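You operate a simulated robot arm through the tools that you are given. There is no shell and no other tool.

Carry out the task below with a simulated robot arm. There is one attempt and no reset: what you move stays moved.

Task
Set the desk calendar to the date on the date card.
Fine: leave the card where it is.

It is judged by the outcome, as a careful person would: the job done as asked, and still so three seconds after it is handed in. It fails if anything else is knocked over, pushed out of place, dropped, spilled or broken.

Robot
A 6-joint arm with a two-finger parallel gripper, fixed in place. Base frame: the origin is at the foot of the arm, x ahead of it, y to its left, z up; the work surface is at about z = 0. Lengths are in mm, angles in rad, forces in N, time in s.
With the tool pointing down near the work surface it reaches from about 140 to 580 mm from the base axis. Its first joint turns from -1.152 to 1.152 rad. Payload 2.1 kg.
Tool frame: the origin (TCP) lies between the finger pads and is the grasp point; the fingertips stand 30 mm ahead of it; z points along the fingers, y is the line along which they close. Largest opening 94 mm; finger width 28, thickness 10; the body of the gripper, 50 by 96 mm, starts 55 mm behind the TCP.
Orientation is told as [roll, pitch, yaw] about the base's x, y, z axes, in that order, counted from this pose: with the fingers straight down and closing along the base's y, the tool's x points along the base's -x, its y along +y and its z along -z.

Tools
- The arm moves only by the tool apply_moves. Its argument "rows" is a list of rows, each a list of 7 numbers: the opening, from 0 (shut) to 1 (fully open), then the shift along the base's x, y, z in units of 300 mm (1.0 is 300 mm), then the turn, a rotation vector about the base's x, y, z in units of 45 degrees (1.0 is 45 degrees). In form: [[hand, tx, ty, tz, wx, wy, wz], ...]. A call has 1 to 20 rows; each row is the pose to reach, as a shift and turn from the pose commanded when the call began. A call with a number of a shift or a turn outside -1 to 1 is refused whole. Each row takes 0.2 s and may step no farther than 50 mm and 0.15 rad from the row before; otherwise, or with a gripper value out of range, the whole call is refused. A pose out of reach is approached as far as the arm can. The call stops where the force on the tool passes 40 N (or 10 N more than at its start, if that is more) or the arm is blocked; 0.2 s more then pass. The fingers move at their own pace (about 72 mm/s each) and stop on an object; they squeeze with about 38 N. The grip force told is the motor's: it shows also when the fingers shut on nothing. Time passes only in rows, and 0.2 s behind the last, so rows that repeat a pose let the fingers close. It gives the time, the measured TCP pose, the force on the tool (base axes), the opening and the grip force at its end, in the units of the frame above (readings bear some noise), with the torque about the TCP (base axes, N m) and any sound that the robot's microphone picked up.
- Cameras (640 x 400 px; columns grow to the right, rows downward): "scene" is fixed at [40.5, -357.6, 511.7]; the picture's right is [0.89, -0.45, 0.00], its down [-0.15, -0.29, -0.95] and it looks along [0.42, 0.85, -0.33] (base axes); focal length 322 px, centre (320, 200). "wrist" rides on the gripper at [76, 14, -102] in the tool frame; the picture's right is [-0.18, 0.98, 0.00], its down [-0.75, -0.14, -0.64] and it looks along [-0.63, -0.12, 0.77] (tool axes); focal length 243 px, centre (320, 200). There is no depth. A picture from a camera that has moved, and an enlarged one, comes with that camera's place and axes in the base frame and with its lens.
- camera(camera): a new picture of that camera. No time passes.
- close_up(camera, box): a new picture of the part [left, top, right, bottom] of that camera's present view, enlarged. No time passes.
- finish_job(): hands the job in; it is judged then, once.

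Nothing tells you positions but the pictures and the camera data. Unless the task says otherwise, let go and move clear before handing in.

The tools are called by a JSON object that holds its "method" and its "body". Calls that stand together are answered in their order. apply_moves: Moves the arm, as the interface text tells. Its arguments: {"type":"object","properties":{"rows":{"type":"array","items":{"type":"array","items":{"type":"number"}}}},"required":["rows"]} The other tools are called the same way: camera (camera) takes a picture; close_up (camera, box) takes an enlarged picture of a part of a camera's view; finish_job () hands the job in.

At the start:

```text
time: 0.0
position: [176.0, 219.9, 401.9]
tcp_rot: [0.001, -0.001, 0.0]
wrist_force: [0.6, 0.6, 0.5]
moment: [0.02, 0.01, 0.01]
finger_gap: 94.1
finger_force: 0.0
```

scene: 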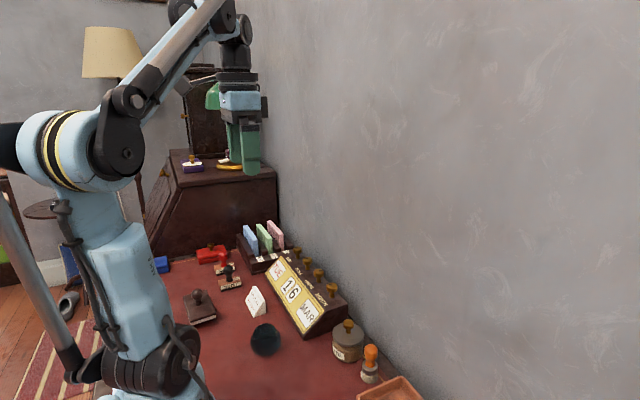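
wrist: 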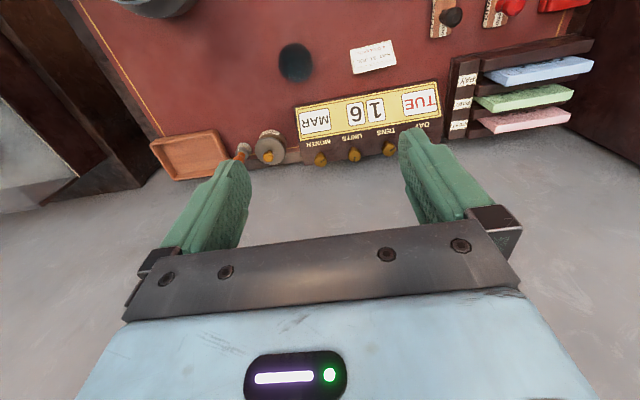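

I see a desk calendar showing TUE 16 MAR with several knobs on top, and a small white date card in front of it. I'll take close-ups to read the card and the knob labels.

{"method": "close_up", "body": {"camera": "wrist", "box": [340, 30, 410, 80]}}

{"method": "close_up", "body": {"camera": "wrist", "box": [280, 70, 460, 180]}}

{"method": "close_up", "body": {"camera": "scene", "box": [230, 230, 360, 345]}}

{"method": "close_up", "body": {"camera": "scene", "box": [140, 210, 440, 400]}}

```text
8.00 times, centred on (375, 55) of wrist
camera zoom: at [99.0, 233.5, 504.0], right [0.18, 0.98, 0.0], down [0.75, -0.14, 0.64], along [0.63, -0.12, -0.77], focal length 1941 px, centre (-120, 1360)
```

zoom: 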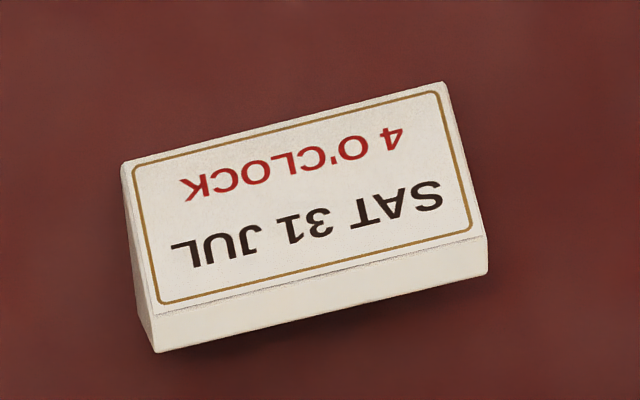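

```text
3.56 times, centred on (370, 125) of wrist
camera zoom: at [99.0, 233.5, 504.0], right [0.18, 0.98, 0.0], down [0.75, -0.14, 0.64], along [0.63, -0.12, -0.77], focal length 863 px, centre (142, 467)
```

zoom: 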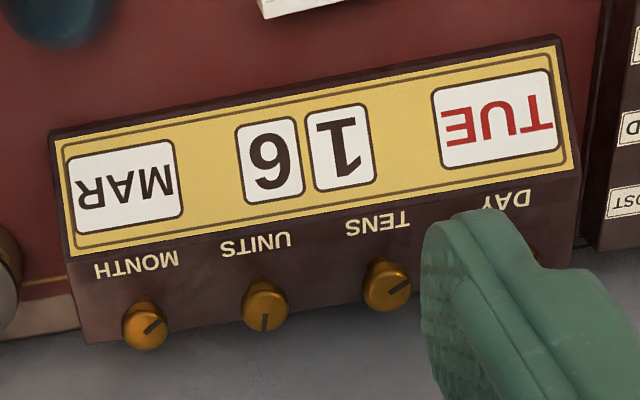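

```text
3.48 times, centred on (295, 288) of scene
camera zoom: at [40.5, -357.6, 511.7], right [0.89, -0.45, 0.0], down [-0.15, -0.29, -0.95], along [0.42, 0.85, -0.33], focal length 1119 px, centre (407, -104)
```

zoom: 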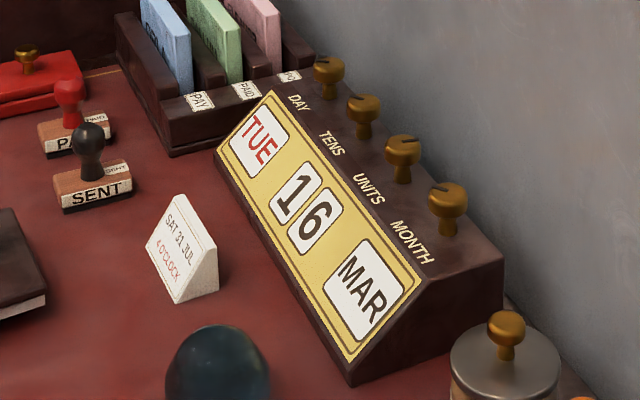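

```text
2.11 times, centred on (290, 305) of scene
camera zoom: at [40.5, -357.6, 511.7], right [0.89, -0.45, 0.0], down [-0.15, -0.29, -0.95], along [0.42, 0.85, -0.33], focal length 677 px, centre (383, -21)
```

zoom: 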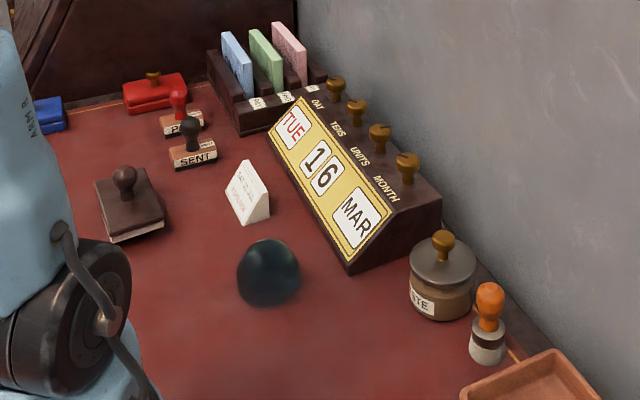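

The card reads SAT 31 JUL; the calendar shows TUE 16 MAR, so all four knobs (DAY, TENS, UNITS, MONTH) have to be turned. By triangulation the knobs are at x≈338, y≈189 (MONTH), 254 (UNITS), 318 (TENS), 384 (DAY), with tops at z≈91. Next I check the wall clearance and knob sizes.

{"method": "close_up", "body": {"camera": "scene", "box": [310, 270, 390, 320]}}

{"method": "close_up", "body": {"camera": "scene", "box": [270, 230, 350, 280]}}

{"method": "close_up", "body": {"camera": "wrist", "box": [220, 110, 380, 210]}}

{"method": "close_up", "body": {"camera": "scene", "box": [320, 300, 480, 400]}}

```text
8.00 times, centred on (350, 295) of scene
camera zoom: at [40.5, -357.6, 511.7], right [0.89, -0.45, 0.0], down [-0.15, -0.29, -0.95], along [0.42, 0.85, -0.33], focal length 2574 px, centre (80, -560)
```

zoom: 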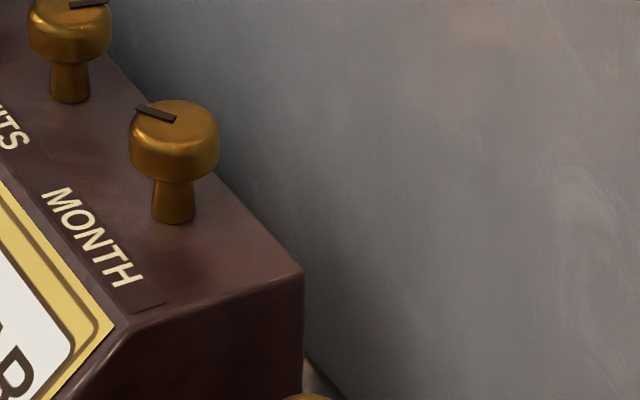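

```text
8.00 times, centred on (310, 255) of scene
camera zoom: at [40.5, -357.6, 511.7], right [0.89, -0.45, 0.0], down [-0.15, -0.29, -0.95], along [0.42, 0.85, -0.33], focal length 2574 px, centre (400, -240)
```

zoom: 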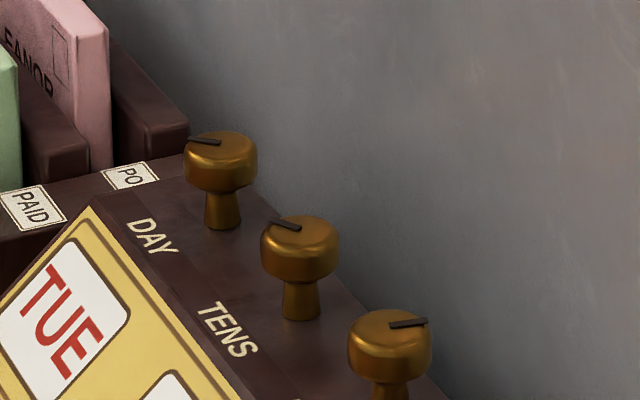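

```text
4.00 times, centred on (300, 160) of wrist
camera zoom: at [99.0, 233.5, 504.0], right [0.18, 0.98, 0.0], down [0.75, -0.14, 0.64], along [0.63, -0.12, -0.77], focal length 970 px, centre (400, 360)
```

zoom: 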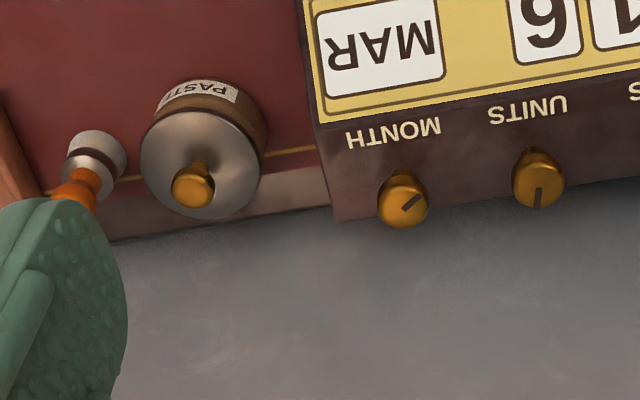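

```text
4.00 times, centred on (400, 350) of scene
camera zoom: at [40.5, -357.6, 511.7], right [0.89, -0.45, 0.0], down [-0.15, -0.29, -0.95], along [0.42, 0.85, -0.33], focal length 1287 px, centre (0, -400)
```

zoom: 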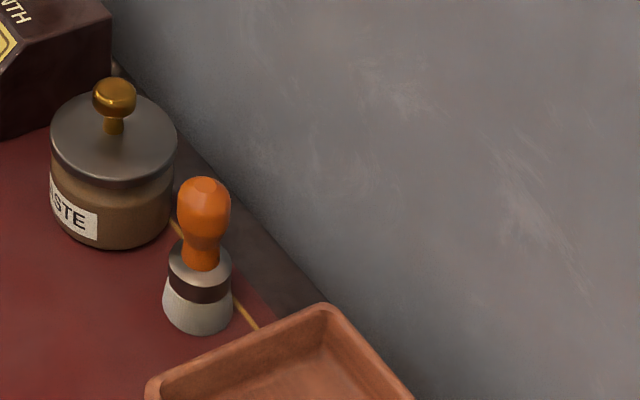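

The wall plane is at x≈387, about 49 mm behind the knob axes. I'll keep the gripper's yaw within roughly ±30° so that its body clears the wall. Each knob head is about 25 mm across, from z≈76 to 91, and the case top is at z≈61. I'll move above the MONTH knob with a partial opening and look from there.

{"method": "apply_moves", "body": {"rows": [[0.55, 0.054, -0.0103, -0.0773, 0, 0, 0], [0.55, 0.108, -0.0206, -0.1546, 0, 0, 0], [0.55, 0.162, -0.0309, -0.2319, 0, 0, 0], [0.55, 0.216, -0.0412, -0.3092, 0, 0, 0], [0.55, 0.27, -0.0515, -0.3865, 0, 0, 0], [0.55, 0.324, -0.0618, -0.4638, 0, 0, 0], [0.55, 0.378, -0.0721, -0.5411, 0, 0, 0], [0.55, 0.432, -0.0824, -0.6184, 0, 0, 0], [0.55, 0.486, -0.0927, -0.6957, 0, 0, 0], [0.55, 0.54, -0.103, -0.773, 0, 0, 0], [0.55, 0.54, -0.103, -0.773, 0, 0, 0]]}}

{"method": "camera", "body": {"camera": "wrist"}}

{"method": "camera", "body": {"camera": "scene"}}

```text
time: 2.4
position: [335.9, 190.3, 169.7]
tcp_rot: [-0.001, -0.001, -0.001]
wrist_force: [-0.5, 0.3, -0.1]
moment: [-0.02, 0.01, 0.02]
finger_gap: 51.8
finger_force: 0.0
```

```text
taken
camera wrist: at [261.2, 203.5, 271.4], right [0.18, 0.98, 0.0], down [0.75, -0.14, 0.64], along [0.63, -0.12, -0.77], focal length 243 px, centre (320, 200)
```

wrist: 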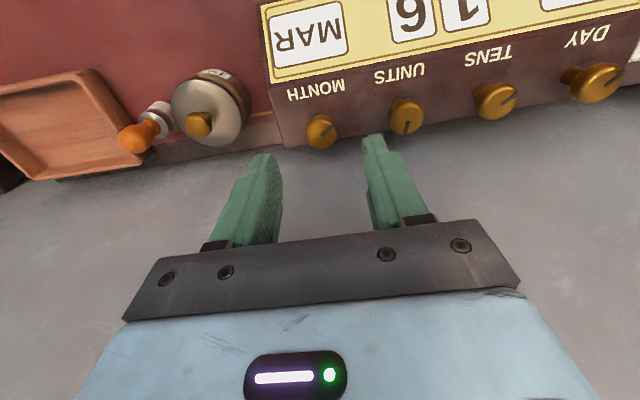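

```text
taken
```

scene: 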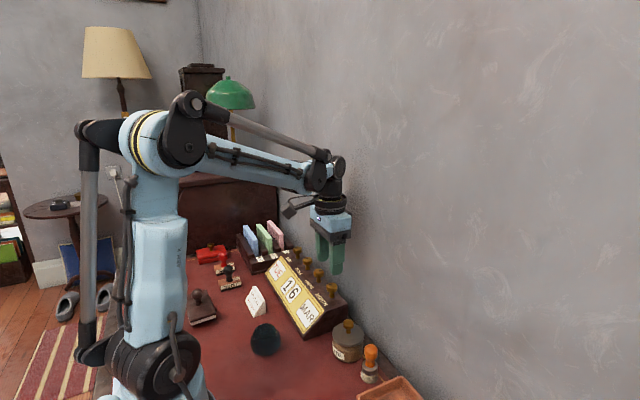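

The arm is over the MONTH knob with a clear view of all the knobs. I'll zoom in to refine their positions from this nearer viewpoint.

{"method": "close_up", "body": {"camera": "wrist", "box": [270, 80, 350, 130]}}

{"method": "close_up", "body": {"camera": "wrist", "box": [260, 0, 640, 200]}}

{"method": "close_up", "body": {"camera": "scene", "box": [280, 200, 370, 310]}}

```text
8.00 times, centred on (310, 105) of wrist
camera zoom: at [261.2, 203.5, 271.4], right [0.18, 0.98, 0.0], down [0.75, -0.14, 0.64], along [0.63, -0.12, -0.77], focal length 1941 px, centre (400, 960)
```

zoom: 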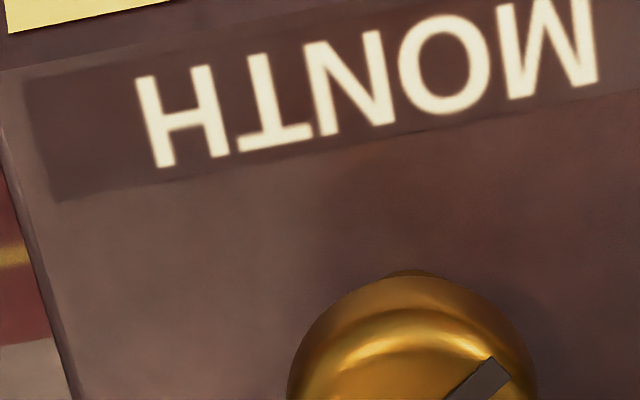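

```text
1.68 times, centred on (450, 100) of wrist
camera zoom: at [261.2, 203.5, 271.4], right [0.18, 0.98, 0.0], down [0.75, -0.14, 0.64], along [0.63, -0.12, -0.77], focal length 409 px, centre (101, 368)
```

zoom: 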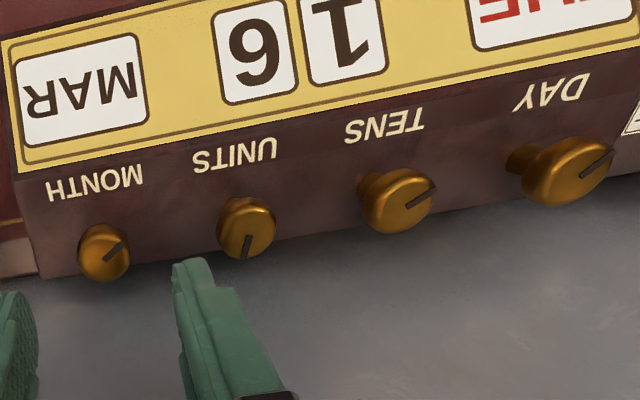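

```text
3.64 times, centred on (325, 255) of scene
camera zoom: at [40.5, -357.6, 511.7], right [0.89, -0.45, 0.0], down [-0.15, -0.29, -0.95], along [0.42, 0.85, -0.33], focal length 1170 px, centre (302, 0)
```

zoom: 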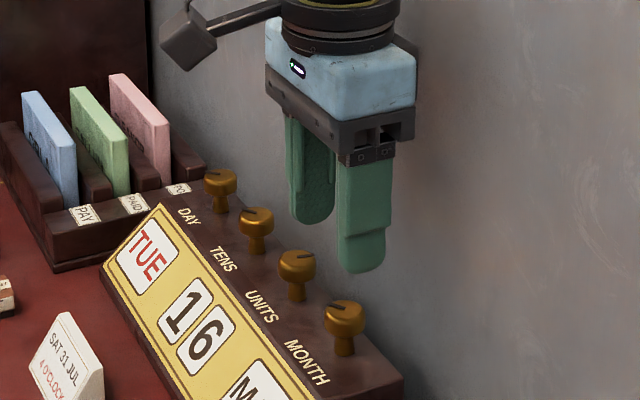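

The refined estimate for the MONTH knob is about (343, 190.5), leaving about 42 mm to the wall. I'll tilt the gripper 15° so that its body leans away from the wall, then yaw +35° above the knob before gripping.

{"method": "apply_moves", "body": {"rows": [[0.55, 0.0056, 0.0018, -0.0333, 0, -0.1111, 0], [0.55, 0.0111, 0.0036, -0.0667, 0, -0.2222, 0], [0.55, 0.0167, 0.0053, -0.1, 0, -0.3333, 0], [0.55, 0.0167, 0.0053, -0.1, 0, -0.3333, 0]]}}

{"method": "apply_moves", "body": {"rows": [[0.55, 0, 0, 0, 0, 0, 0.13], [0.55, 0, 0, 0, 0, 0, 0.26], [0.55, 0, 0, 0, 0, 0, 0.39], [0.55, 0, 0, 0, 0, 0, 0.52], [0.55, 0, 0, 0, 0, 0, 0.65], [0.55, 0, 0, 0, 0, 0, 0.7778], [0.55, 0, 0, 0, 0, 0, 0.7778]]}}

{"method": "camera", "body": {"camera": "wrist"}}

{"method": "close_up", "body": {"camera": "scene", "box": [270, 200, 390, 320]}}

```text
time: 3.4
position: [341.9, 190.8, 138.5]
tcp_rot: [0.0, -0.265, 0.0]
wrist_force: [-0.2, 0.5, -0.1]
moment: [-0.03, 0.03, 0.01]
finger_gap: 51.7
finger_force: 0.0
```

```text
time: 5.0
position: [342.4, 191.4, 139.6]
tcp_rot: [-0.001, -0.261, 0.613]
wrist_force: [-0.6, 0.0, 0.0]
moment: [0.02, -0.01, -0.05]
finger_gap: 52.0
finger_force: 0.1
```

```text
taken
camera wrist: at [252.3, 144.4, 219.0], right [-0.42, 0.91, 0.05], down [0.54, 0.21, 0.82], along [0.73, 0.37, -0.58], focal length 243 px, centre (320, 200)
```

wrist: 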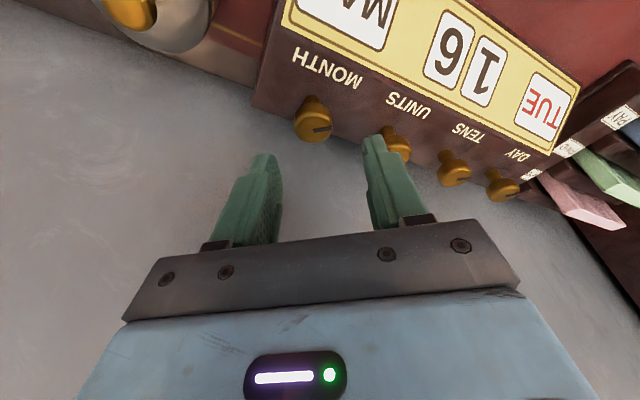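

```text
3.33 times, centred on (330, 260) of scene
camera zoom: at [40.5, -357.6, 511.7], right [0.89, -0.45, 0.0], down [-0.15, -0.29, -0.95], along [0.42, 0.85, -0.33], focal length 1072 px, centre (287, 0)
```

zoom: 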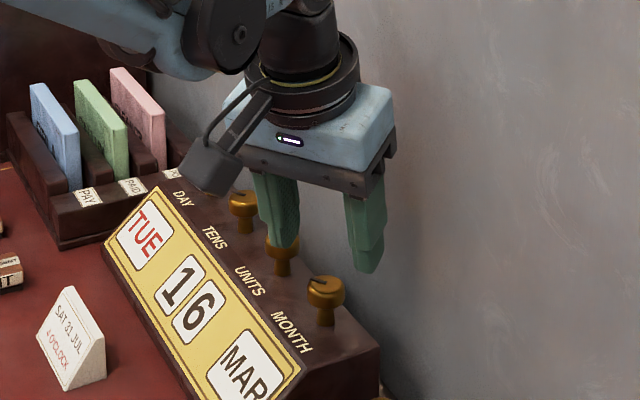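

The view confirms the knob at about (342, 189), between the fingers. I'll descend to z=100 and close on it.

{"method": "apply_moves", "body": {"rows": [[0.55, 0, -0.002, -0.04, 0, 0, 0], [0.55, 0, -0.004, -0.08, 0, 0, 0], [0.55, 0, -0.005, -0.11, 0, 0, 0], [0.55, 0, -0.005, -0.1333, 0, 0, 0], [0.55, 0, -0.005, -0.1333, 0, 0, 0]]}}

{"method": "camera", "body": {"camera": "wrist"}}

{"method": "close_up", "body": {"camera": "scene", "box": [270, 200, 390, 320]}}

```text
time: 6.2
position: [341.8, 190.2, 99.5]
tcp_rot: [0.001, -0.261, 0.609]
wrist_force: [-0.3, 0.6, 0.3]
moment: [0.02, 0.04, 0.01]
finger_gap: 51.7
finger_force: 0.0
```

```text
taken
camera wrist: at [252.1, 142.9, 178.7], right [-0.42, 0.91, 0.05], down [0.54, 0.21, 0.82], along [0.73, 0.37, -0.58], focal length 243 px, centre (320, 200)
```

wrist: 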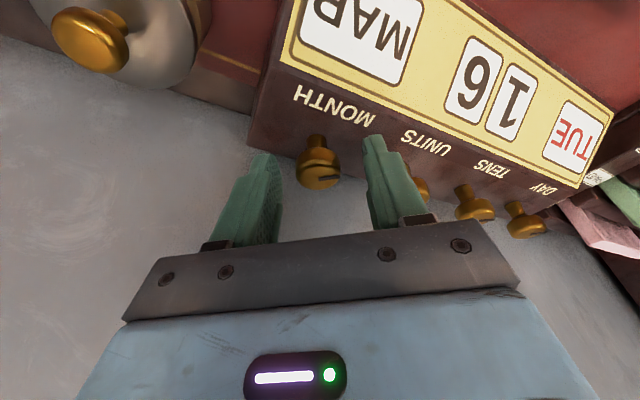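

```text
3.33 times, centred on (330, 260) of scene
camera zoom: at [40.5, -357.6, 511.7], right [0.89, -0.45, 0.0], down [-0.15, -0.29, -0.95], along [0.42, 0.85, -0.33], focal length 1072 px, centre (287, 0)
```

zoom: 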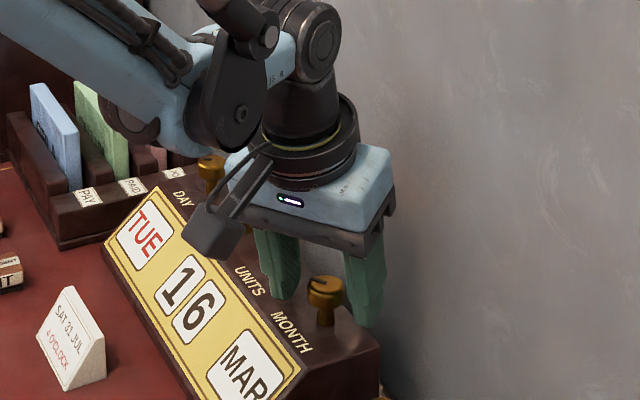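

The knob sits centred between the fingers. I'll close the grip.

{"method": "apply_moves", "body": {"rows": [[0.2, 0, 0, 0, 0, 0, 0], [0.1, 0, 0, 0, 0, 0, 0], [0.1, 0, 0, 0, 0, 0, 0]]}}

{"method": "camera", "body": {"camera": "wrist"}}

```text
time: 7.0
position: [342.2, 187.9, 100.5]
tcp_rot: [-0.001, -0.261, 0.611]
wrist_force: [6.8, -8.2, -5.4]
moment: [-0.18, -0.1, -0.03]
finger_gap: 25.4
finger_force: 45.3
```

```text
taken
camera wrist: at [252.4, 142.5, 178.7], right [-0.42, 0.91, 0.05], down [0.54, 0.21, 0.82], along [0.73, 0.37, -0.58], focal length 243 px, centre (320, 200)
```

wrist: 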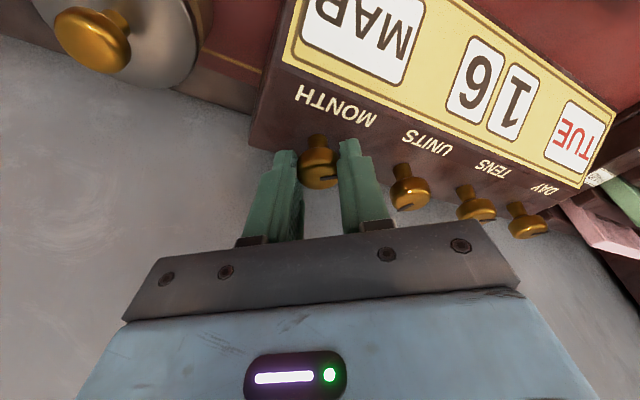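

The grip is on the knob (25.4 mm), with about 10 N of lateral load, so I'm off centre by a millimetre or so. I'll nudge 1.2 mm in the direction the load suggests.

{"method": "apply_moves", "body": {"rows": [[0.1, 0.0023, -0.0033, 0, 0, 0, 0], [0.1, 0.0023, -0.0033, 0, 0, 0, 0]]}}

```text
time: 7.6
position: [342.6, 189.8, 99.7]
tcp_rot: [0.002, -0.262, 0.611]
wrist_force: [5.1, -2.2, -12.3]
moment: [-0.14, -0.07, -0.03]
finger_gap: 25.3
finger_force: 44.7
```

The load is lower now. I'll turn the knob about −30° (clockwise from above) and check the display.

{"method": "apply_moves", "body": {"rows": [[0.1, 0, 0, 0, 0, 0, -0.11], [0.1, 0, 0, 0, 0, 0, -0.22], [0.1, 0, 0, 0, 0, 0, -0.33], [0.1, 0, 0, 0, 0, 0, -0.44], [0.1, 0, 0, 0, 0, 0, -0.55], [0.1, 0, 0, 0, 0, 0, -0.6667], [0.1, 0, 0, 0, 0, 0, -0.6667]]}}

{"method": "camera", "body": {"camera": "wrist"}}

{"method": "close_up", "body": {"camera": "scene", "box": [270, 220, 390, 340]}}

```text
time: 9.2
position: [341.9, 190.1, 99.8]
tcp_rot: [0.007, -0.258, 0.086]
wrist_force: [-6.6, 21.3, -9.5]
moment: [0.37, -0.87, 0.05]
finger_gap: 25.1
finger_force: 45.3
```

```text
taken
camera wrist: at [241.5, 193.9, 179.0], right [0.09, 0.99, 0.05], down [0.57, -0.1, 0.81], along [0.81, -0.04, -0.58], focal length 243 px, centre (320, 200)
```

wrist: 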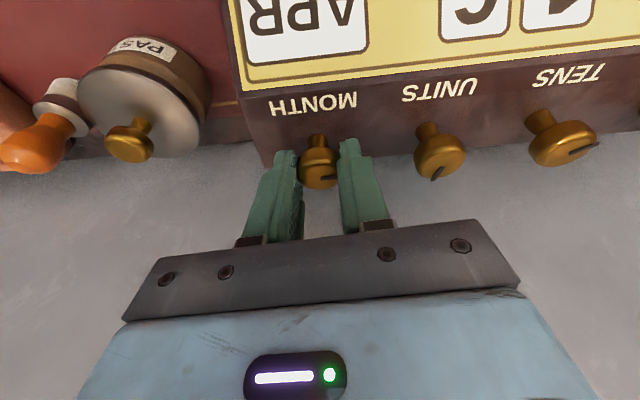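

```text
3.33 times, centred on (330, 280) of scene
camera zoom: at [40.5, -357.5, 511.7], right [0.89, -0.45, 0.0], down [-0.15, -0.29, -0.95], along [0.42, 0.85, -0.33], focal length 1072 px, centre (287, -67)
```

zoom: 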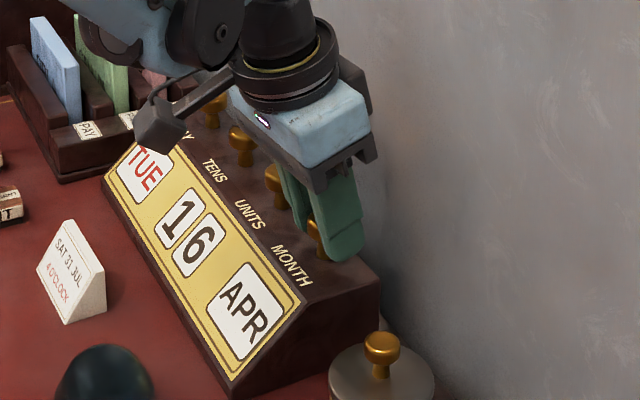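

MAR changed to APR with a −30° turn, so clockwise advances one month per 30°. The lateral load rose to 21 N, which means my rotation axis isn't quite on the knob axis. I'll release and regrip here to measure the offset.

{"method": "apply_moves", "body": {"rows": [[0.5, 0, 0, 0, 0, 0, 0], [0.5, 0, 0, 0, 0, 0, 0], [0.5, 0, 0, 0, 0, 0, 0]]}}

{"method": "camera", "body": {"camera": "wrist"}}

{"method": "close_up", "body": {"camera": "wrist", "box": [240, 120, 400, 220]}}

{"method": "apply_moves", "body": {"rows": [[0.1, 0, 0, 0, 0, 0, 0], [0.1, 0, 0, 0, 0, 0, 0], [0.1, 0, 0, 0, 0, 0, 0]]}}

```text
time: 10.0
position: [342.6, 186.5, 99.3]
tcp_rot: [-0.001, -0.26, 0.089]
wrist_force: [-0.1, -0.8, -0.8]
moment: [0.01, -0.01, -0.02]
finger_gap: 46.8
finger_force: 0.0
```

```text
taken
camera wrist: at [242.0, 192.7, 178.9], right [0.09, 0.99, 0.05], down [0.57, -0.09, 0.82], along [0.82, -0.05, -0.58], focal length 243 px, centre (320, 200)
```

wrist: 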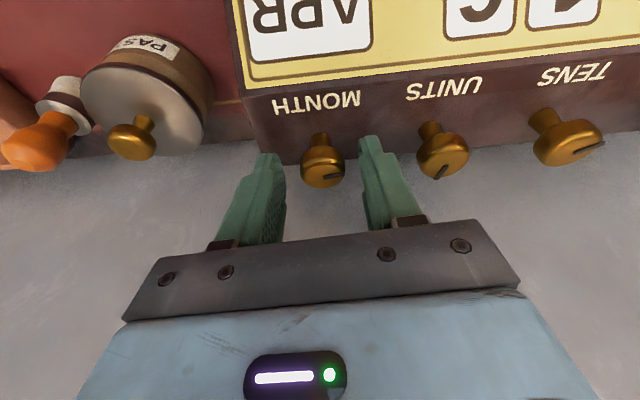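

```text
4.00 times, centred on (320, 170) of wrist
camera zoom: at [242.0, 192.7, 178.9], right [0.09, 0.99, 0.05], down [0.57, -0.09, 0.82], along [0.82, -0.05, -0.58], focal length 970 px, centre (320, 320)
```

zoom: 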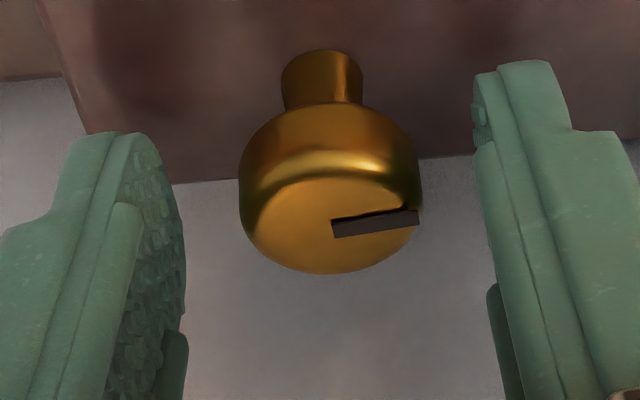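

```text
time: 10.8
position: [341.5, 190.7, 99.7]
tcp_rot: [0.005, -0.262, 0.091]
wrist_force: [-2.9, 19.8, -3.9]
moment: [0.33, -0.1, 0.02]
finger_gap: 25.6
finger_force: 44.6
```

Closing here gives +20 N along y, so the knob is 2–4 mm to the +y side of the commanded centre. I'll nudge +1.5 mm in y to measure the stiffness.

{"method": "apply_moves", "body": {"rows": [[0.1, 0, 0.005, 0, 0, 0, 0], [0.1, 0, 0.005, 0, 0, 0, 0], [0.1, 0, 0.005, 0, 0, 0, 0]]}}

```text
time: 11.6
position: [342.0, 188.8, 99.9]
tcp_rot: [0.0, -0.261, 0.087]
wrist_force: [-10.3, 12.2, 4.5]
moment: [0.24, -0.32, 0.01]
finger_gap: 25.0
finger_force: 45.3
```

The stiffness is about 5 N/mm, so there are still about 2.4 mm to go in y. I'll nudge again.

{"method": "apply_moves", "body": {"rows": [[0.1, 0, 0.004, 0, 0, 0, 0], [0.1, 0, 0.008, 0, 0, 0, 0], [0.1, 0, 0.008, 0, 0, 0, 0]]}}

{"method": "close_up", "body": {"camera": "wrist", "box": [240, 120, 400, 220]}}

```text
time: 12.4
position: [342.3, 190.3, 99.0]
tcp_rot: [-0.006, -0.261, 0.086]
wrist_force: [-17.0, -17.6, 11.0]
moment: [-0.38, -0.06, -0.03]
finger_gap: 25.1
finger_force: 45.0
```

```text
4.00 times, centred on (320, 170) of wrist
camera zoom: at [241.8, 195.4, 179.0], right [0.09, 0.99, 0.04], down [0.57, -0.09, 0.81], along [0.81, -0.05, -0.58], focal length 970 px, centre (320, 320)
```

zoom: 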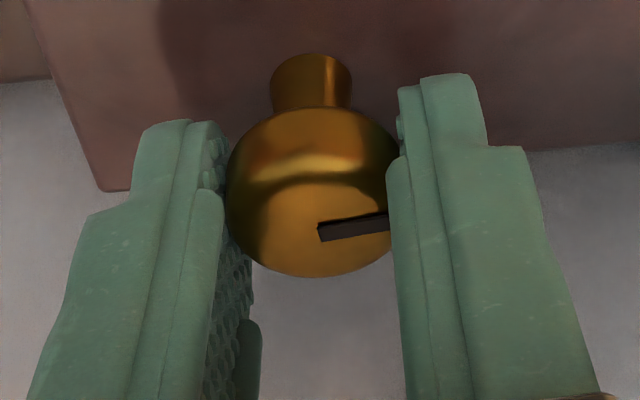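

The stiffness is actually about 12 N/mm (the earlier readings included friction), so the knob's true axis is at about (346.5, 190.3). I'll release, recentre there, tilt a further 5° for wall clearance, and yaw to +32° for a 60° turn.

{"method": "apply_moves", "body": {"rows": [[0.5, 0, -0.0057, 0, 0, 0, 0], [0.5, 0, -0.0057, 0, 0, 0, 0], [0.5, 0.005, -0.0057, 0, 0.005, -0.055, 0], [0.5, 0.0093, -0.0057, 0, 0.0097, -0.1107, 0], [0.5, 0.0093, -0.0057, 0, 0.0097, -0.1107, 0]]}}

{"method": "apply_moves", "body": {"rows": [[0.5, 0, 0, 0, 0, 0, 0.12], [0.5, 0, 0, 0, 0, 0, 0.24], [0.5, 0, 0, 0, 0, 0, 0.36], [0.5, 0, 0, 0, 0, 0, 0.48], [0.5, 0, 0, 0, 0, 0, 0.6], [0.5, 0, 0, 0, 0, 0, 0.6]]}}

{"method": "apply_moves", "body": {"rows": [[0.1, 0, 0, 0, 0, 0, 0], [0.1, 0, 0, 0, 0, 0, 0], [0.1, 0, 0, 0, 0, 0, 0]]}}

{"method": "camera", "body": {"camera": "wrist"}}

```text
time: 13.6
position: [345.3, 191.1, 100.3]
tcp_rot: [-0.001, -0.349, 0.086]
wrist_force: [0.3, -0.1, -0.2]
moment: [0.01, -0.02, 0.01]
finger_gap: 47.0
finger_force: 0.0
```

```text
time: 15.0
position: [345.1, 191.5, 98.0]
tcp_rot: [0.001, -0.348, 0.56]
wrist_force: [0.6, 0.1, -0.4]
moment: [-0.02, -0.02, 0.02]
finger_gap: 46.9
finger_force: 0.1
```

```text
time: 15.8
position: [346.0, 190.5, 98.3]
tcp_rot: [0.0, -0.35, 0.559]
wrist_force: [1.2, -0.1, -0.9]
moment: [-0.02, 0.01, 0.0]
finger_gap: 25.0
finger_force: 44.9
```

```text
taken
camera wrist: at [247.6, 145.4, 169.9], right [-0.37, 0.93, 0.06], down [0.49, 0.14, 0.86], along [0.79, 0.35, -0.5], focal length 243 px, centre (320, 200)
```

wrist: 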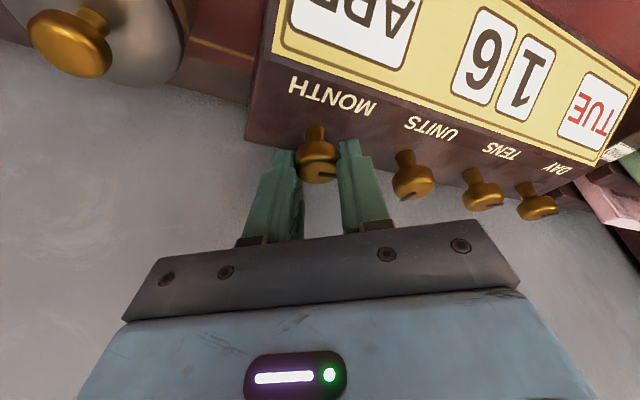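

The gripper is now well centred, with forces near zero. I'll turn −60° in two calls, for APR→MAY→JUN.

{"method": "apply_moves", "body": {"rows": [[0.1, 0, 0, 0, 0, 0, -0.11], [0.1, 0, 0, 0, 0, 0, -0.22], [0.1, 0, 0, 0, 0, 0, -0.33], [0.1, 0, 0, 0, 0, 0, -0.44], [0.1, 0, 0, 0, 0, 0, -0.55], [0.1, 0, 0, 0, 0, 0, -0.6667], [0.1, 0, 0, 0, 0, 0, -0.6667]]}}

{"method": "close_up", "body": {"camera": "scene", "box": [270, 220, 390, 340]}}

```text
time: 17.4
position: [344.5, 189.7, 99.9]
tcp_rot: [-0.001, -0.35, 0.034]
wrist_force: [-3.8, -5.8, -6.6]
moment: [-0.03, -1.25, 0.0]
finger_gap: 25.3
finger_force: 44.9
```

```text
3.33 times, centred on (330, 280) of scene
camera zoom: at [40.5, -357.6, 511.7], right [0.89, -0.45, 0.0], down [-0.15, -0.29, -0.95], along [0.42, 0.85, -0.33], focal length 1072 px, centre (287, -67)
```

zoom: 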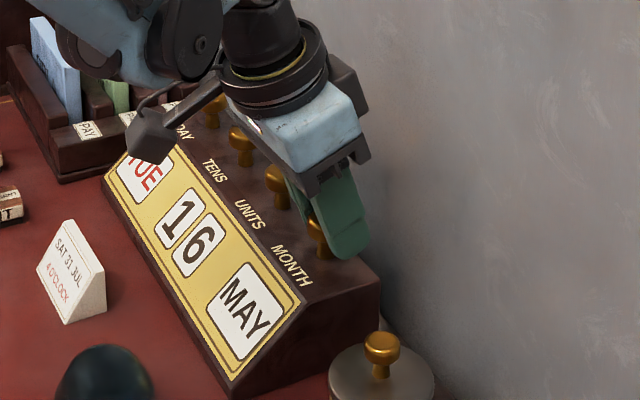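

The display shows MAY and the loads are low. I'll turn another −30°.

{"method": "apply_moves", "body": {"rows": [[0.1, 0, 0, 0, 0, 0, -0.11], [0.1, 0, 0, 0, 0, 0, -0.22], [0.1, 0, 0, 0, 0, 0, -0.33], [0.1, 0, 0, 0, 0, 0, -0.44], [0.1, 0, 0, 0, 0, 0, -0.55], [0.1, 0, 0, 0, 0, 0, -0.6667], [0.1, 0, 0, 0, 0, 0, -0.6667]]}}

{"method": "close_up", "body": {"camera": "scene", "box": [270, 220, 390, 340]}}

{"method": "camera", "body": {"camera": "wrist"}}

```text
time: 19.0
position: [344.2, 189.5, 99.2]
tcp_rot: [0.0, -0.352, -0.489]
wrist_force: [3.9, -21.8, -6.6]
moment: [-0.2, 0.08, 0.04]
finger_gap: 25.5
finger_force: 44.8
```

```text
3.33 times, centred on (330, 280) of scene
camera zoom: at [40.5, -357.6, 511.7], right [0.89, -0.45, 0.0], down [-0.15, -0.29, -0.95], along [0.42, 0.85, -0.33], focal length 1072 px, centre (287, -67)
```

zoom: 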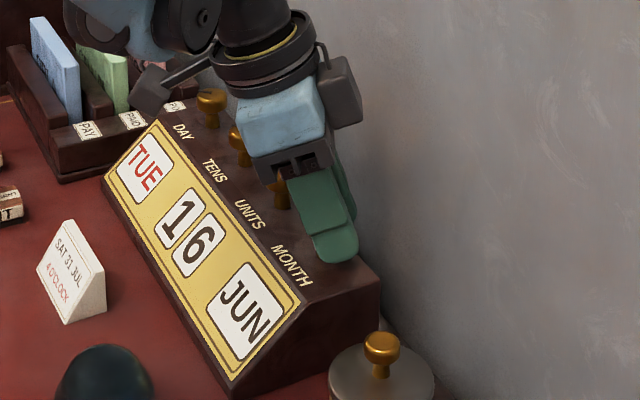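

```text
taken
camera wrist: at [258.3, 251.8, 169.8], right [0.62, 0.79, 0.06], down [0.36, -0.35, 0.86], along [0.7, -0.51, -0.5], focal length 243 px, centre (320, 200)
```

wrist: 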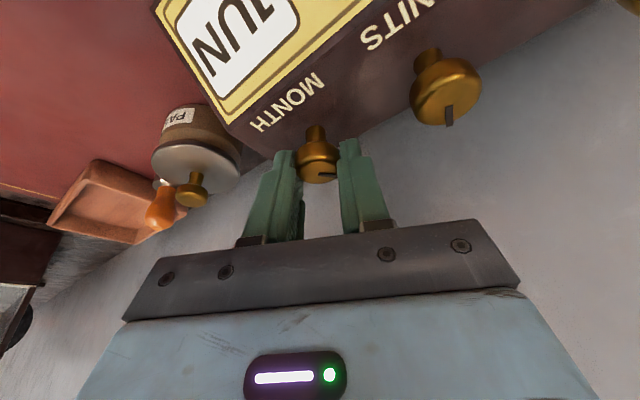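

The display reads JUN. From the residual forces, the axis is at about (345.1, 189.4). I'll release, recentre, yaw back, regrip, and do the last −30° to JUL.

{"method": "apply_moves", "body": {"rows": [[0.5, 0, 0, 0, 0, 0, 0], [0.5, 0, 0, 0, 0, 0, 0], [0.5, -0.0047, -0.003, 0, 0, 0, 0], [0.5, -0.0047, -0.003, 0, 0, 0, 0.13], [0.5, -0.0047, -0.003, 0, 0, 0, 0.26], [0.5, -0.0047, -0.003, 0, 0, 0, 0.39], [0.5, -0.0047, -0.003, 0, 0, 0, 0.52], [0.5, -0.0047, -0.003, 0, 0, 0, 0.65], [0.5, -0.0047, -0.003, 0, 0, 0, 0.78], [0.5, -0.0047, -0.003, 0, 0, 0, 0.9556], [0.5, -0.0047, -0.003, 0, 0, 0, 0.9556]]}}

{"method": "apply_moves", "body": {"rows": [[0.1, 0, 0, 0, 0, 0, 0], [0.1, 0, 0, 0, 0, 0, 0], [0.1, 0, 0, 0, 0, 0, 0]]}}

{"method": "camera", "body": {"camera": "wrist"}}

```text
time: 21.4
position: [344.3, 190.0, 99.8]
tcp_rot: [0.001, -0.348, 0.264]
wrist_force: [1.4, -0.2, -0.6]
moment: [0.0, 0.0, 0.03]
finger_gap: 47.2
finger_force: 0.1
```

```text
time: 22.2
position: [342.9, 188.8, 98.5]
tcp_rot: [0.0, -0.349, 0.263]
wrist_force: [-1.2, 3.5, -2.2]
moment: [0.05, -0.09, 0.01]
finger_gap: 25.4
finger_force: 45.3
```

```text
taken
camera wrist: at [237.5, 175.1, 169.7], right [-0.09, 0.99, 0.06], down [0.51, -0.01, 0.86], along [0.86, 0.11, -0.5], focal length 243 px, centre (320, 200)
```

wrist: 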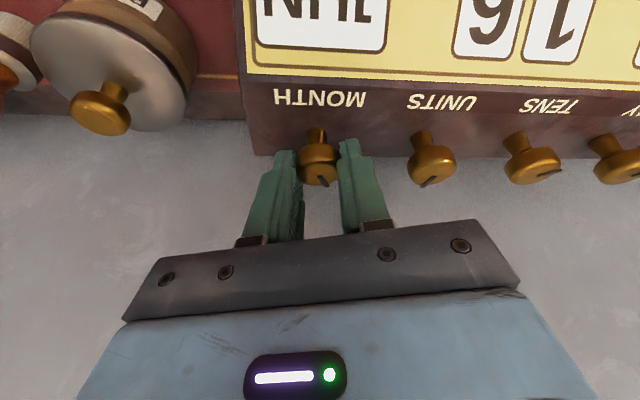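

Centred with small forces. I'll turn −30° to reach JUL.

{"method": "apply_moves", "body": {"rows": [[0.1, 0, 0, 0, 0, 0, -0.11], [0.1, 0, 0, 0, 0, 0, -0.22], [0.1, 0, 0, 0, 0, 0, -0.33], [0.1, 0, 0, 0, 0, 0, -0.44], [0.1, 0, 0, 0, 0, 0, -0.55], [0.1, 0, 0, 0, 0, 0, -0.6667], [0.1, 0, 0, 0, 0, 0, -0.6667]]}}

{"method": "close_up", "body": {"camera": "scene", "box": [270, 220, 390, 340]}}

{"method": "apply_moves", "body": {"rows": [[0.5, 0, 0, 0, 0, 0, 0], [0.5, 0, 0, 0, 0, 0, 0], [0.5, 0, 0, 0, 0, 0, 0]]}}

{"method": "close_up", "body": {"camera": "scene", "box": [270, 220, 390, 340]}}

```text
time: 23.8
position: [343.8, 191.1, 99.8]
tcp_rot: [0.003, -0.35, -0.261]
wrist_force: [2.6, 13.0, -15.1]
moment: [0.15, -0.25, 0.0]
finger_gap: 25.5
finger_force: 44.6
```

```text
3.33 times, centred on (330, 280) of scene
camera zoom: at [40.6, -357.5, 511.7], right [0.89, -0.45, 0.0], down [-0.15, -0.29, -0.95], along [0.42, 0.85, -0.33], focal length 1072 px, centre (287, -67)
```

zoom: 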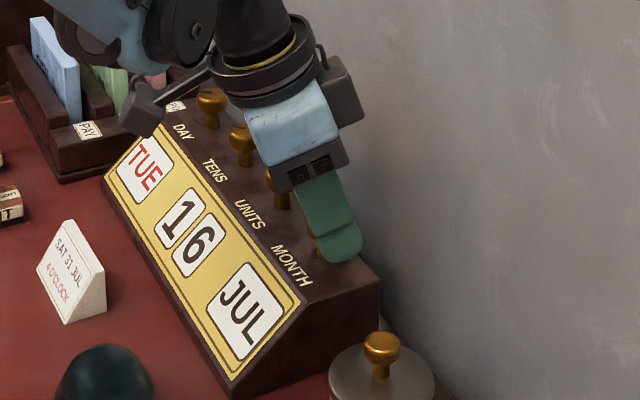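

```text
time: 24.6
position: [343.3, 188.4, 100.1]
tcp_rot: [0.0, -0.349, -0.261]
wrist_force: [0.3, -0.2, 0.0]
moment: [0.01, 0.0, 0.01]
finger_gap: 46.6
finger_force: 0.2
```

```text
3.33 times, centred on (330, 280) of scene
camera zoom: at [40.5, -357.6, 511.7], right [0.89, -0.45, 0.0], down [-0.15, -0.29, -0.95], along [0.42, 0.85, -0.33], focal length 1072 px, centre (287, -67)
```

zoom: 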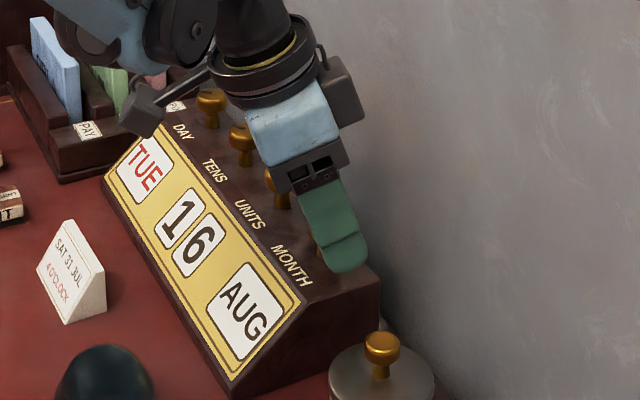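

On release the month flipped on to AUG, so the knob settled one detent further on. I'll look at the pointer to understand the detent geometry.

{"method": "camera", "body": {"camera": "wrist"}}

{"method": "close_up", "body": {"camera": "wrist", "box": [240, 120, 400, 220]}}

{"method": "close_up", "body": {"camera": "wrist", "box": [360, 60, 520, 160]}}

```text
taken
camera wrist: at [244.8, 230.0, 169.9], right [0.42, 0.9, 0.06], down [0.44, -0.26, 0.86], along [0.8, -0.34, -0.5], focal length 243 px, centre (320, 200)
```

wrist: 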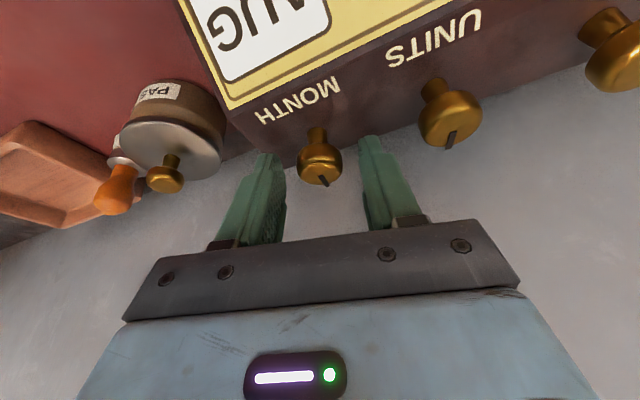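

```text
4.00 times, centred on (320, 170) of wrist
camera zoom: at [244.8, 230.0, 169.9], right [0.42, 0.9, 0.06], down [0.44, -0.26, 0.86], along [0.8, -0.34, -0.5], focal length 970 px, centre (320, 320)
```

zoom: 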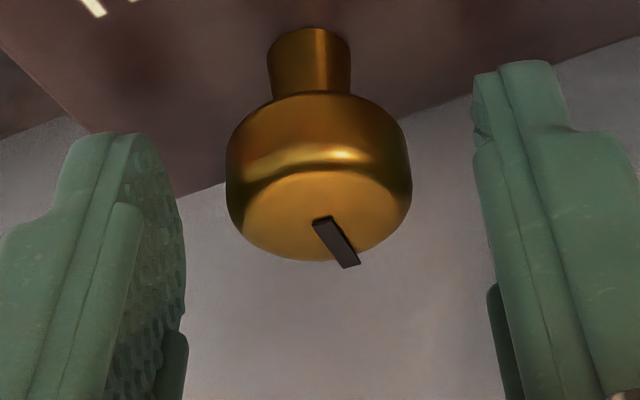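

```text
4.00 times, centred on (440, 110) of wrist
camera zoom: at [244.8, 230.0, 169.9], right [0.42, 0.9, 0.06], down [0.44, -0.26, 0.86], along [0.8, -0.34, -0.5], focal length 970 px, centre (-160, 560)
```

zoom: 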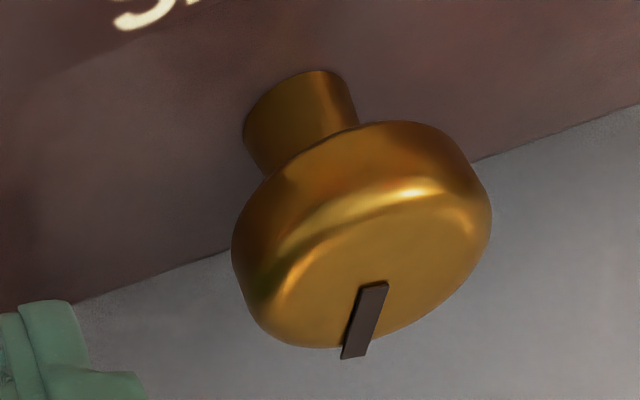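

The pointer geometry suggests about 30° per month with no strong detent: the knob sat near the JUL/AUG boundary and moved a few degrees on release. I'll recentre slightly while open and check whether the pointer is stable.

{"method": "apply_moves", "body": {"rows": [[0.5, 0.0023, 0.0013, 0, 0, 0, 0], [0.5, 0.0023, 0.0013, 0, 0, 0, 0], [0.5, 0.0023, 0.0013, 0, 0, 0, 0]]}}

{"method": "close_up", "body": {"camera": "wrist", "box": [240, 120, 400, 220]}}

{"method": "apply_moves", "body": {"rows": [[0.1, 0, 0, 0, 0, 0, 0], [0.1, 0, 0, 0, 0, 0, 0], [0.1, 0, 0, 0, 0, 0, 0]]}}

{"method": "close_up", "body": {"camera": "wrist", "box": [240, 120, 400, 220]}}

```text
time: 25.4
position: [344.5, 190.4, 98.8]
tcp_rot: [0.001, -0.35, -0.263]
wrist_force: [-0.7, 0.9, 0.2]
moment: [-0.02, 0.02, -0.01]
finger_gap: 47.0
finger_force: 0.1
```

```text
4.00 times, centred on (320, 170) of wrist
camera zoom: at [245.4, 230.4, 169.7], right [0.42, 0.9, 0.06], down [0.44, -0.26, 0.86], along [0.8, -0.33, -0.5], focal length 970 px, centre (320, 320)
```

zoom: 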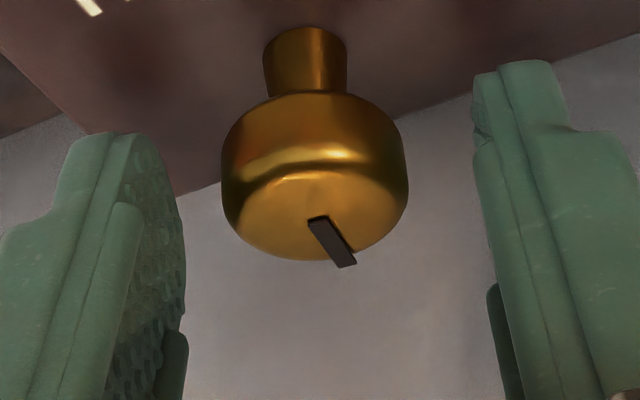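

```text
time: 26.2
position: [344.0, 190.4, 98.0]
tcp_rot: [0.001, -0.35, -0.26]
wrist_force: [1.8, 1.9, -2.7]
moment: [0.05, -0.01, -0.01]
finger_gap: 25.2
finger_force: 44.8
```

```text
4.00 times, centred on (320, 170) of wrist
camera zoom: at [245.4, 230.5, 169.7], right [0.42, 0.9, 0.06], down [0.44, -0.26, 0.86], along [0.8, -0.33, -0.5], focal length 970 px, centre (320, 320)
```

zoom: 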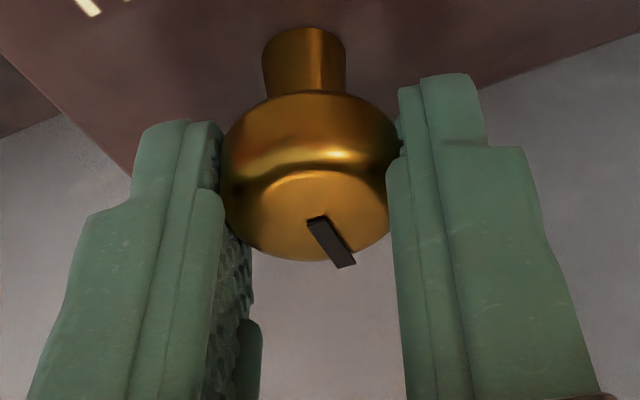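

The knob is stable and the grip is well centred. I'll turn it back in small steps, checking where the display flips to JUL.

{"method": "apply_moves", "body": {"rows": [[0.1, 0, 0, 0, 0, 0, 0.1], [0.1, 0, 0, 0, 0, 0, 0.2], [0.1, 0, 0, 0, 0, 0, 0.2222], [0.1, 0, 0, 0, 0, 0, 0.2222]]}}

{"method": "close_up", "body": {"camera": "scene", "box": [270, 220, 390, 340]}}

{"method": "close_up", "body": {"camera": "wrist", "box": [240, 120, 400, 220]}}

```text
time: 27.2
position: [344.6, 191.1, 99.4]
tcp_rot: [0.002, -0.347, -0.085]
wrist_force: [1.2, 5.0, -0.5]
moment: [0.11, -0.19, 0.02]
finger_gap: 25.3
finger_force: 45.4
```

```text
3.33 times, centred on (330, 280) of scene
camera zoom: at [40.5, -357.6, 511.7], right [0.89, -0.45, 0.0], down [-0.15, -0.29, -0.95], along [0.42, 0.85, -0.33], focal length 1072 px, centre (287, -67)
```

zoom: 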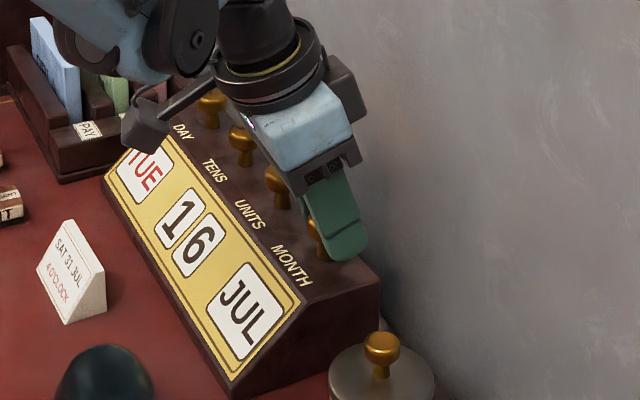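

```text
4.00 times, centred on (320, 170) of wrist
camera zoom: at [239.7, 212.5, 169.7], right [0.26, 0.96, 0.06], down [0.47, -0.18, 0.86], along [0.84, -0.19, -0.5], focal length 970 px, centre (320, 320)
```

zoom: 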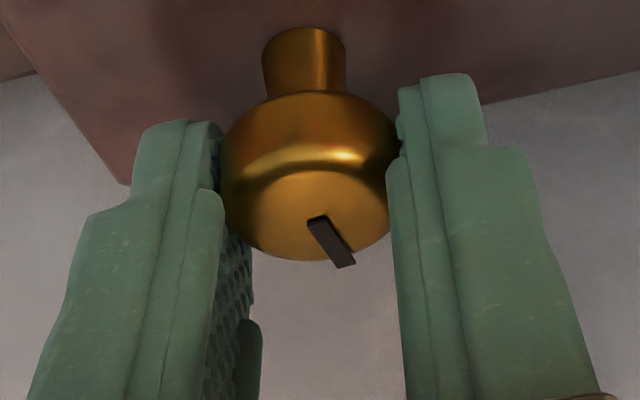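

JUL is showing at pointer ≈3°. I'll turn about 8° further to sit mid-range, then release and check.

{"method": "apply_moves", "body": {"rows": [[0.1, 0, 0, 0, 0, 0, 0.09], [0.1, 0, 0, 0, 0, 0, 0.178], [0.1, 0, 0, 0, 0, 0, 0.178]]}}

{"method": "close_up", "body": {"camera": "wrist", "box": [240, 120, 400, 220]}}

{"method": "apply_moves", "body": {"rows": [[0.5, 0, 0, 0, 0, 0, 0], [0.5, 0, 0, 0, 0, 0, 0], [0.5, 0, 0, 0, 0, 0, 0], [0.5, 0, 0, 0, 0, 0, 0]]}}

{"method": "close_up", "body": {"camera": "wrist", "box": [240, 120, 400, 220]}}

{"method": "close_up", "body": {"camera": "scene", "box": [270, 220, 390, 340]}}

```text
time: 28.0
position: [344.7, 190.5, 98.3]
tcp_rot: [0.002, -0.349, 0.054]
wrist_force: [2.6, 7.0, -21.8]
moment: [0.18, -0.84, -0.02]
finger_gap: 25.2
finger_force: 45.3
```

```text
4.00 times, centred on (320, 170) of wrist
camera zoom: at [237.6, 197.7, 169.8], right [0.12, 0.99, 0.06], down [0.5, -0.12, 0.86], along [0.86, -0.07, -0.51], focal length 970 px, centre (320, 320)
```

zoom: 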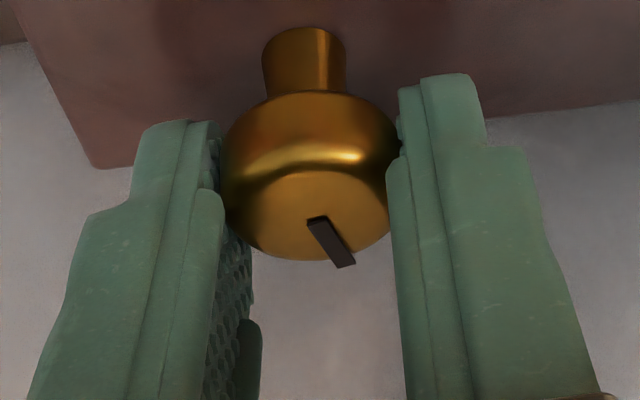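

```text
time: 29.0
position: [344.8, 190.0, 99.6]
tcp_rot: [-0.001, -0.351, 0.052]
wrist_force: [0.2, 0.1, 0.9]
moment: [-0.02, 0.0, -0.02]
finger_gap: 46.9
finger_force: 0.1
```

```text
4.00 times, centred on (320, 170) of wrist
camera zoom: at [237.7, 197.8, 170.1], right [0.12, 0.99, 0.06], down [0.5, -0.12, 0.86], along [0.86, -0.07, -0.5], focal length 970 px, centre (320, 320)
```

zoom: 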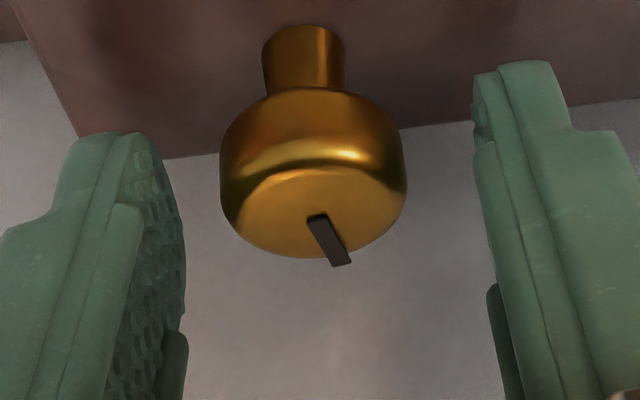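

```text
3.33 times, centred on (330, 280) of scene
camera zoom: at [40.5, -357.6, 511.7], right [0.89, -0.45, 0.0], down [-0.15, -0.29, -0.95], along [0.42, 0.85, -0.33], focal length 1072 px, centre (287, -67)
```

zoom: 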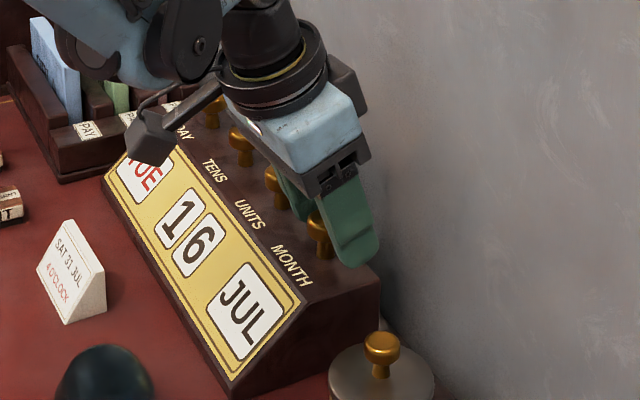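

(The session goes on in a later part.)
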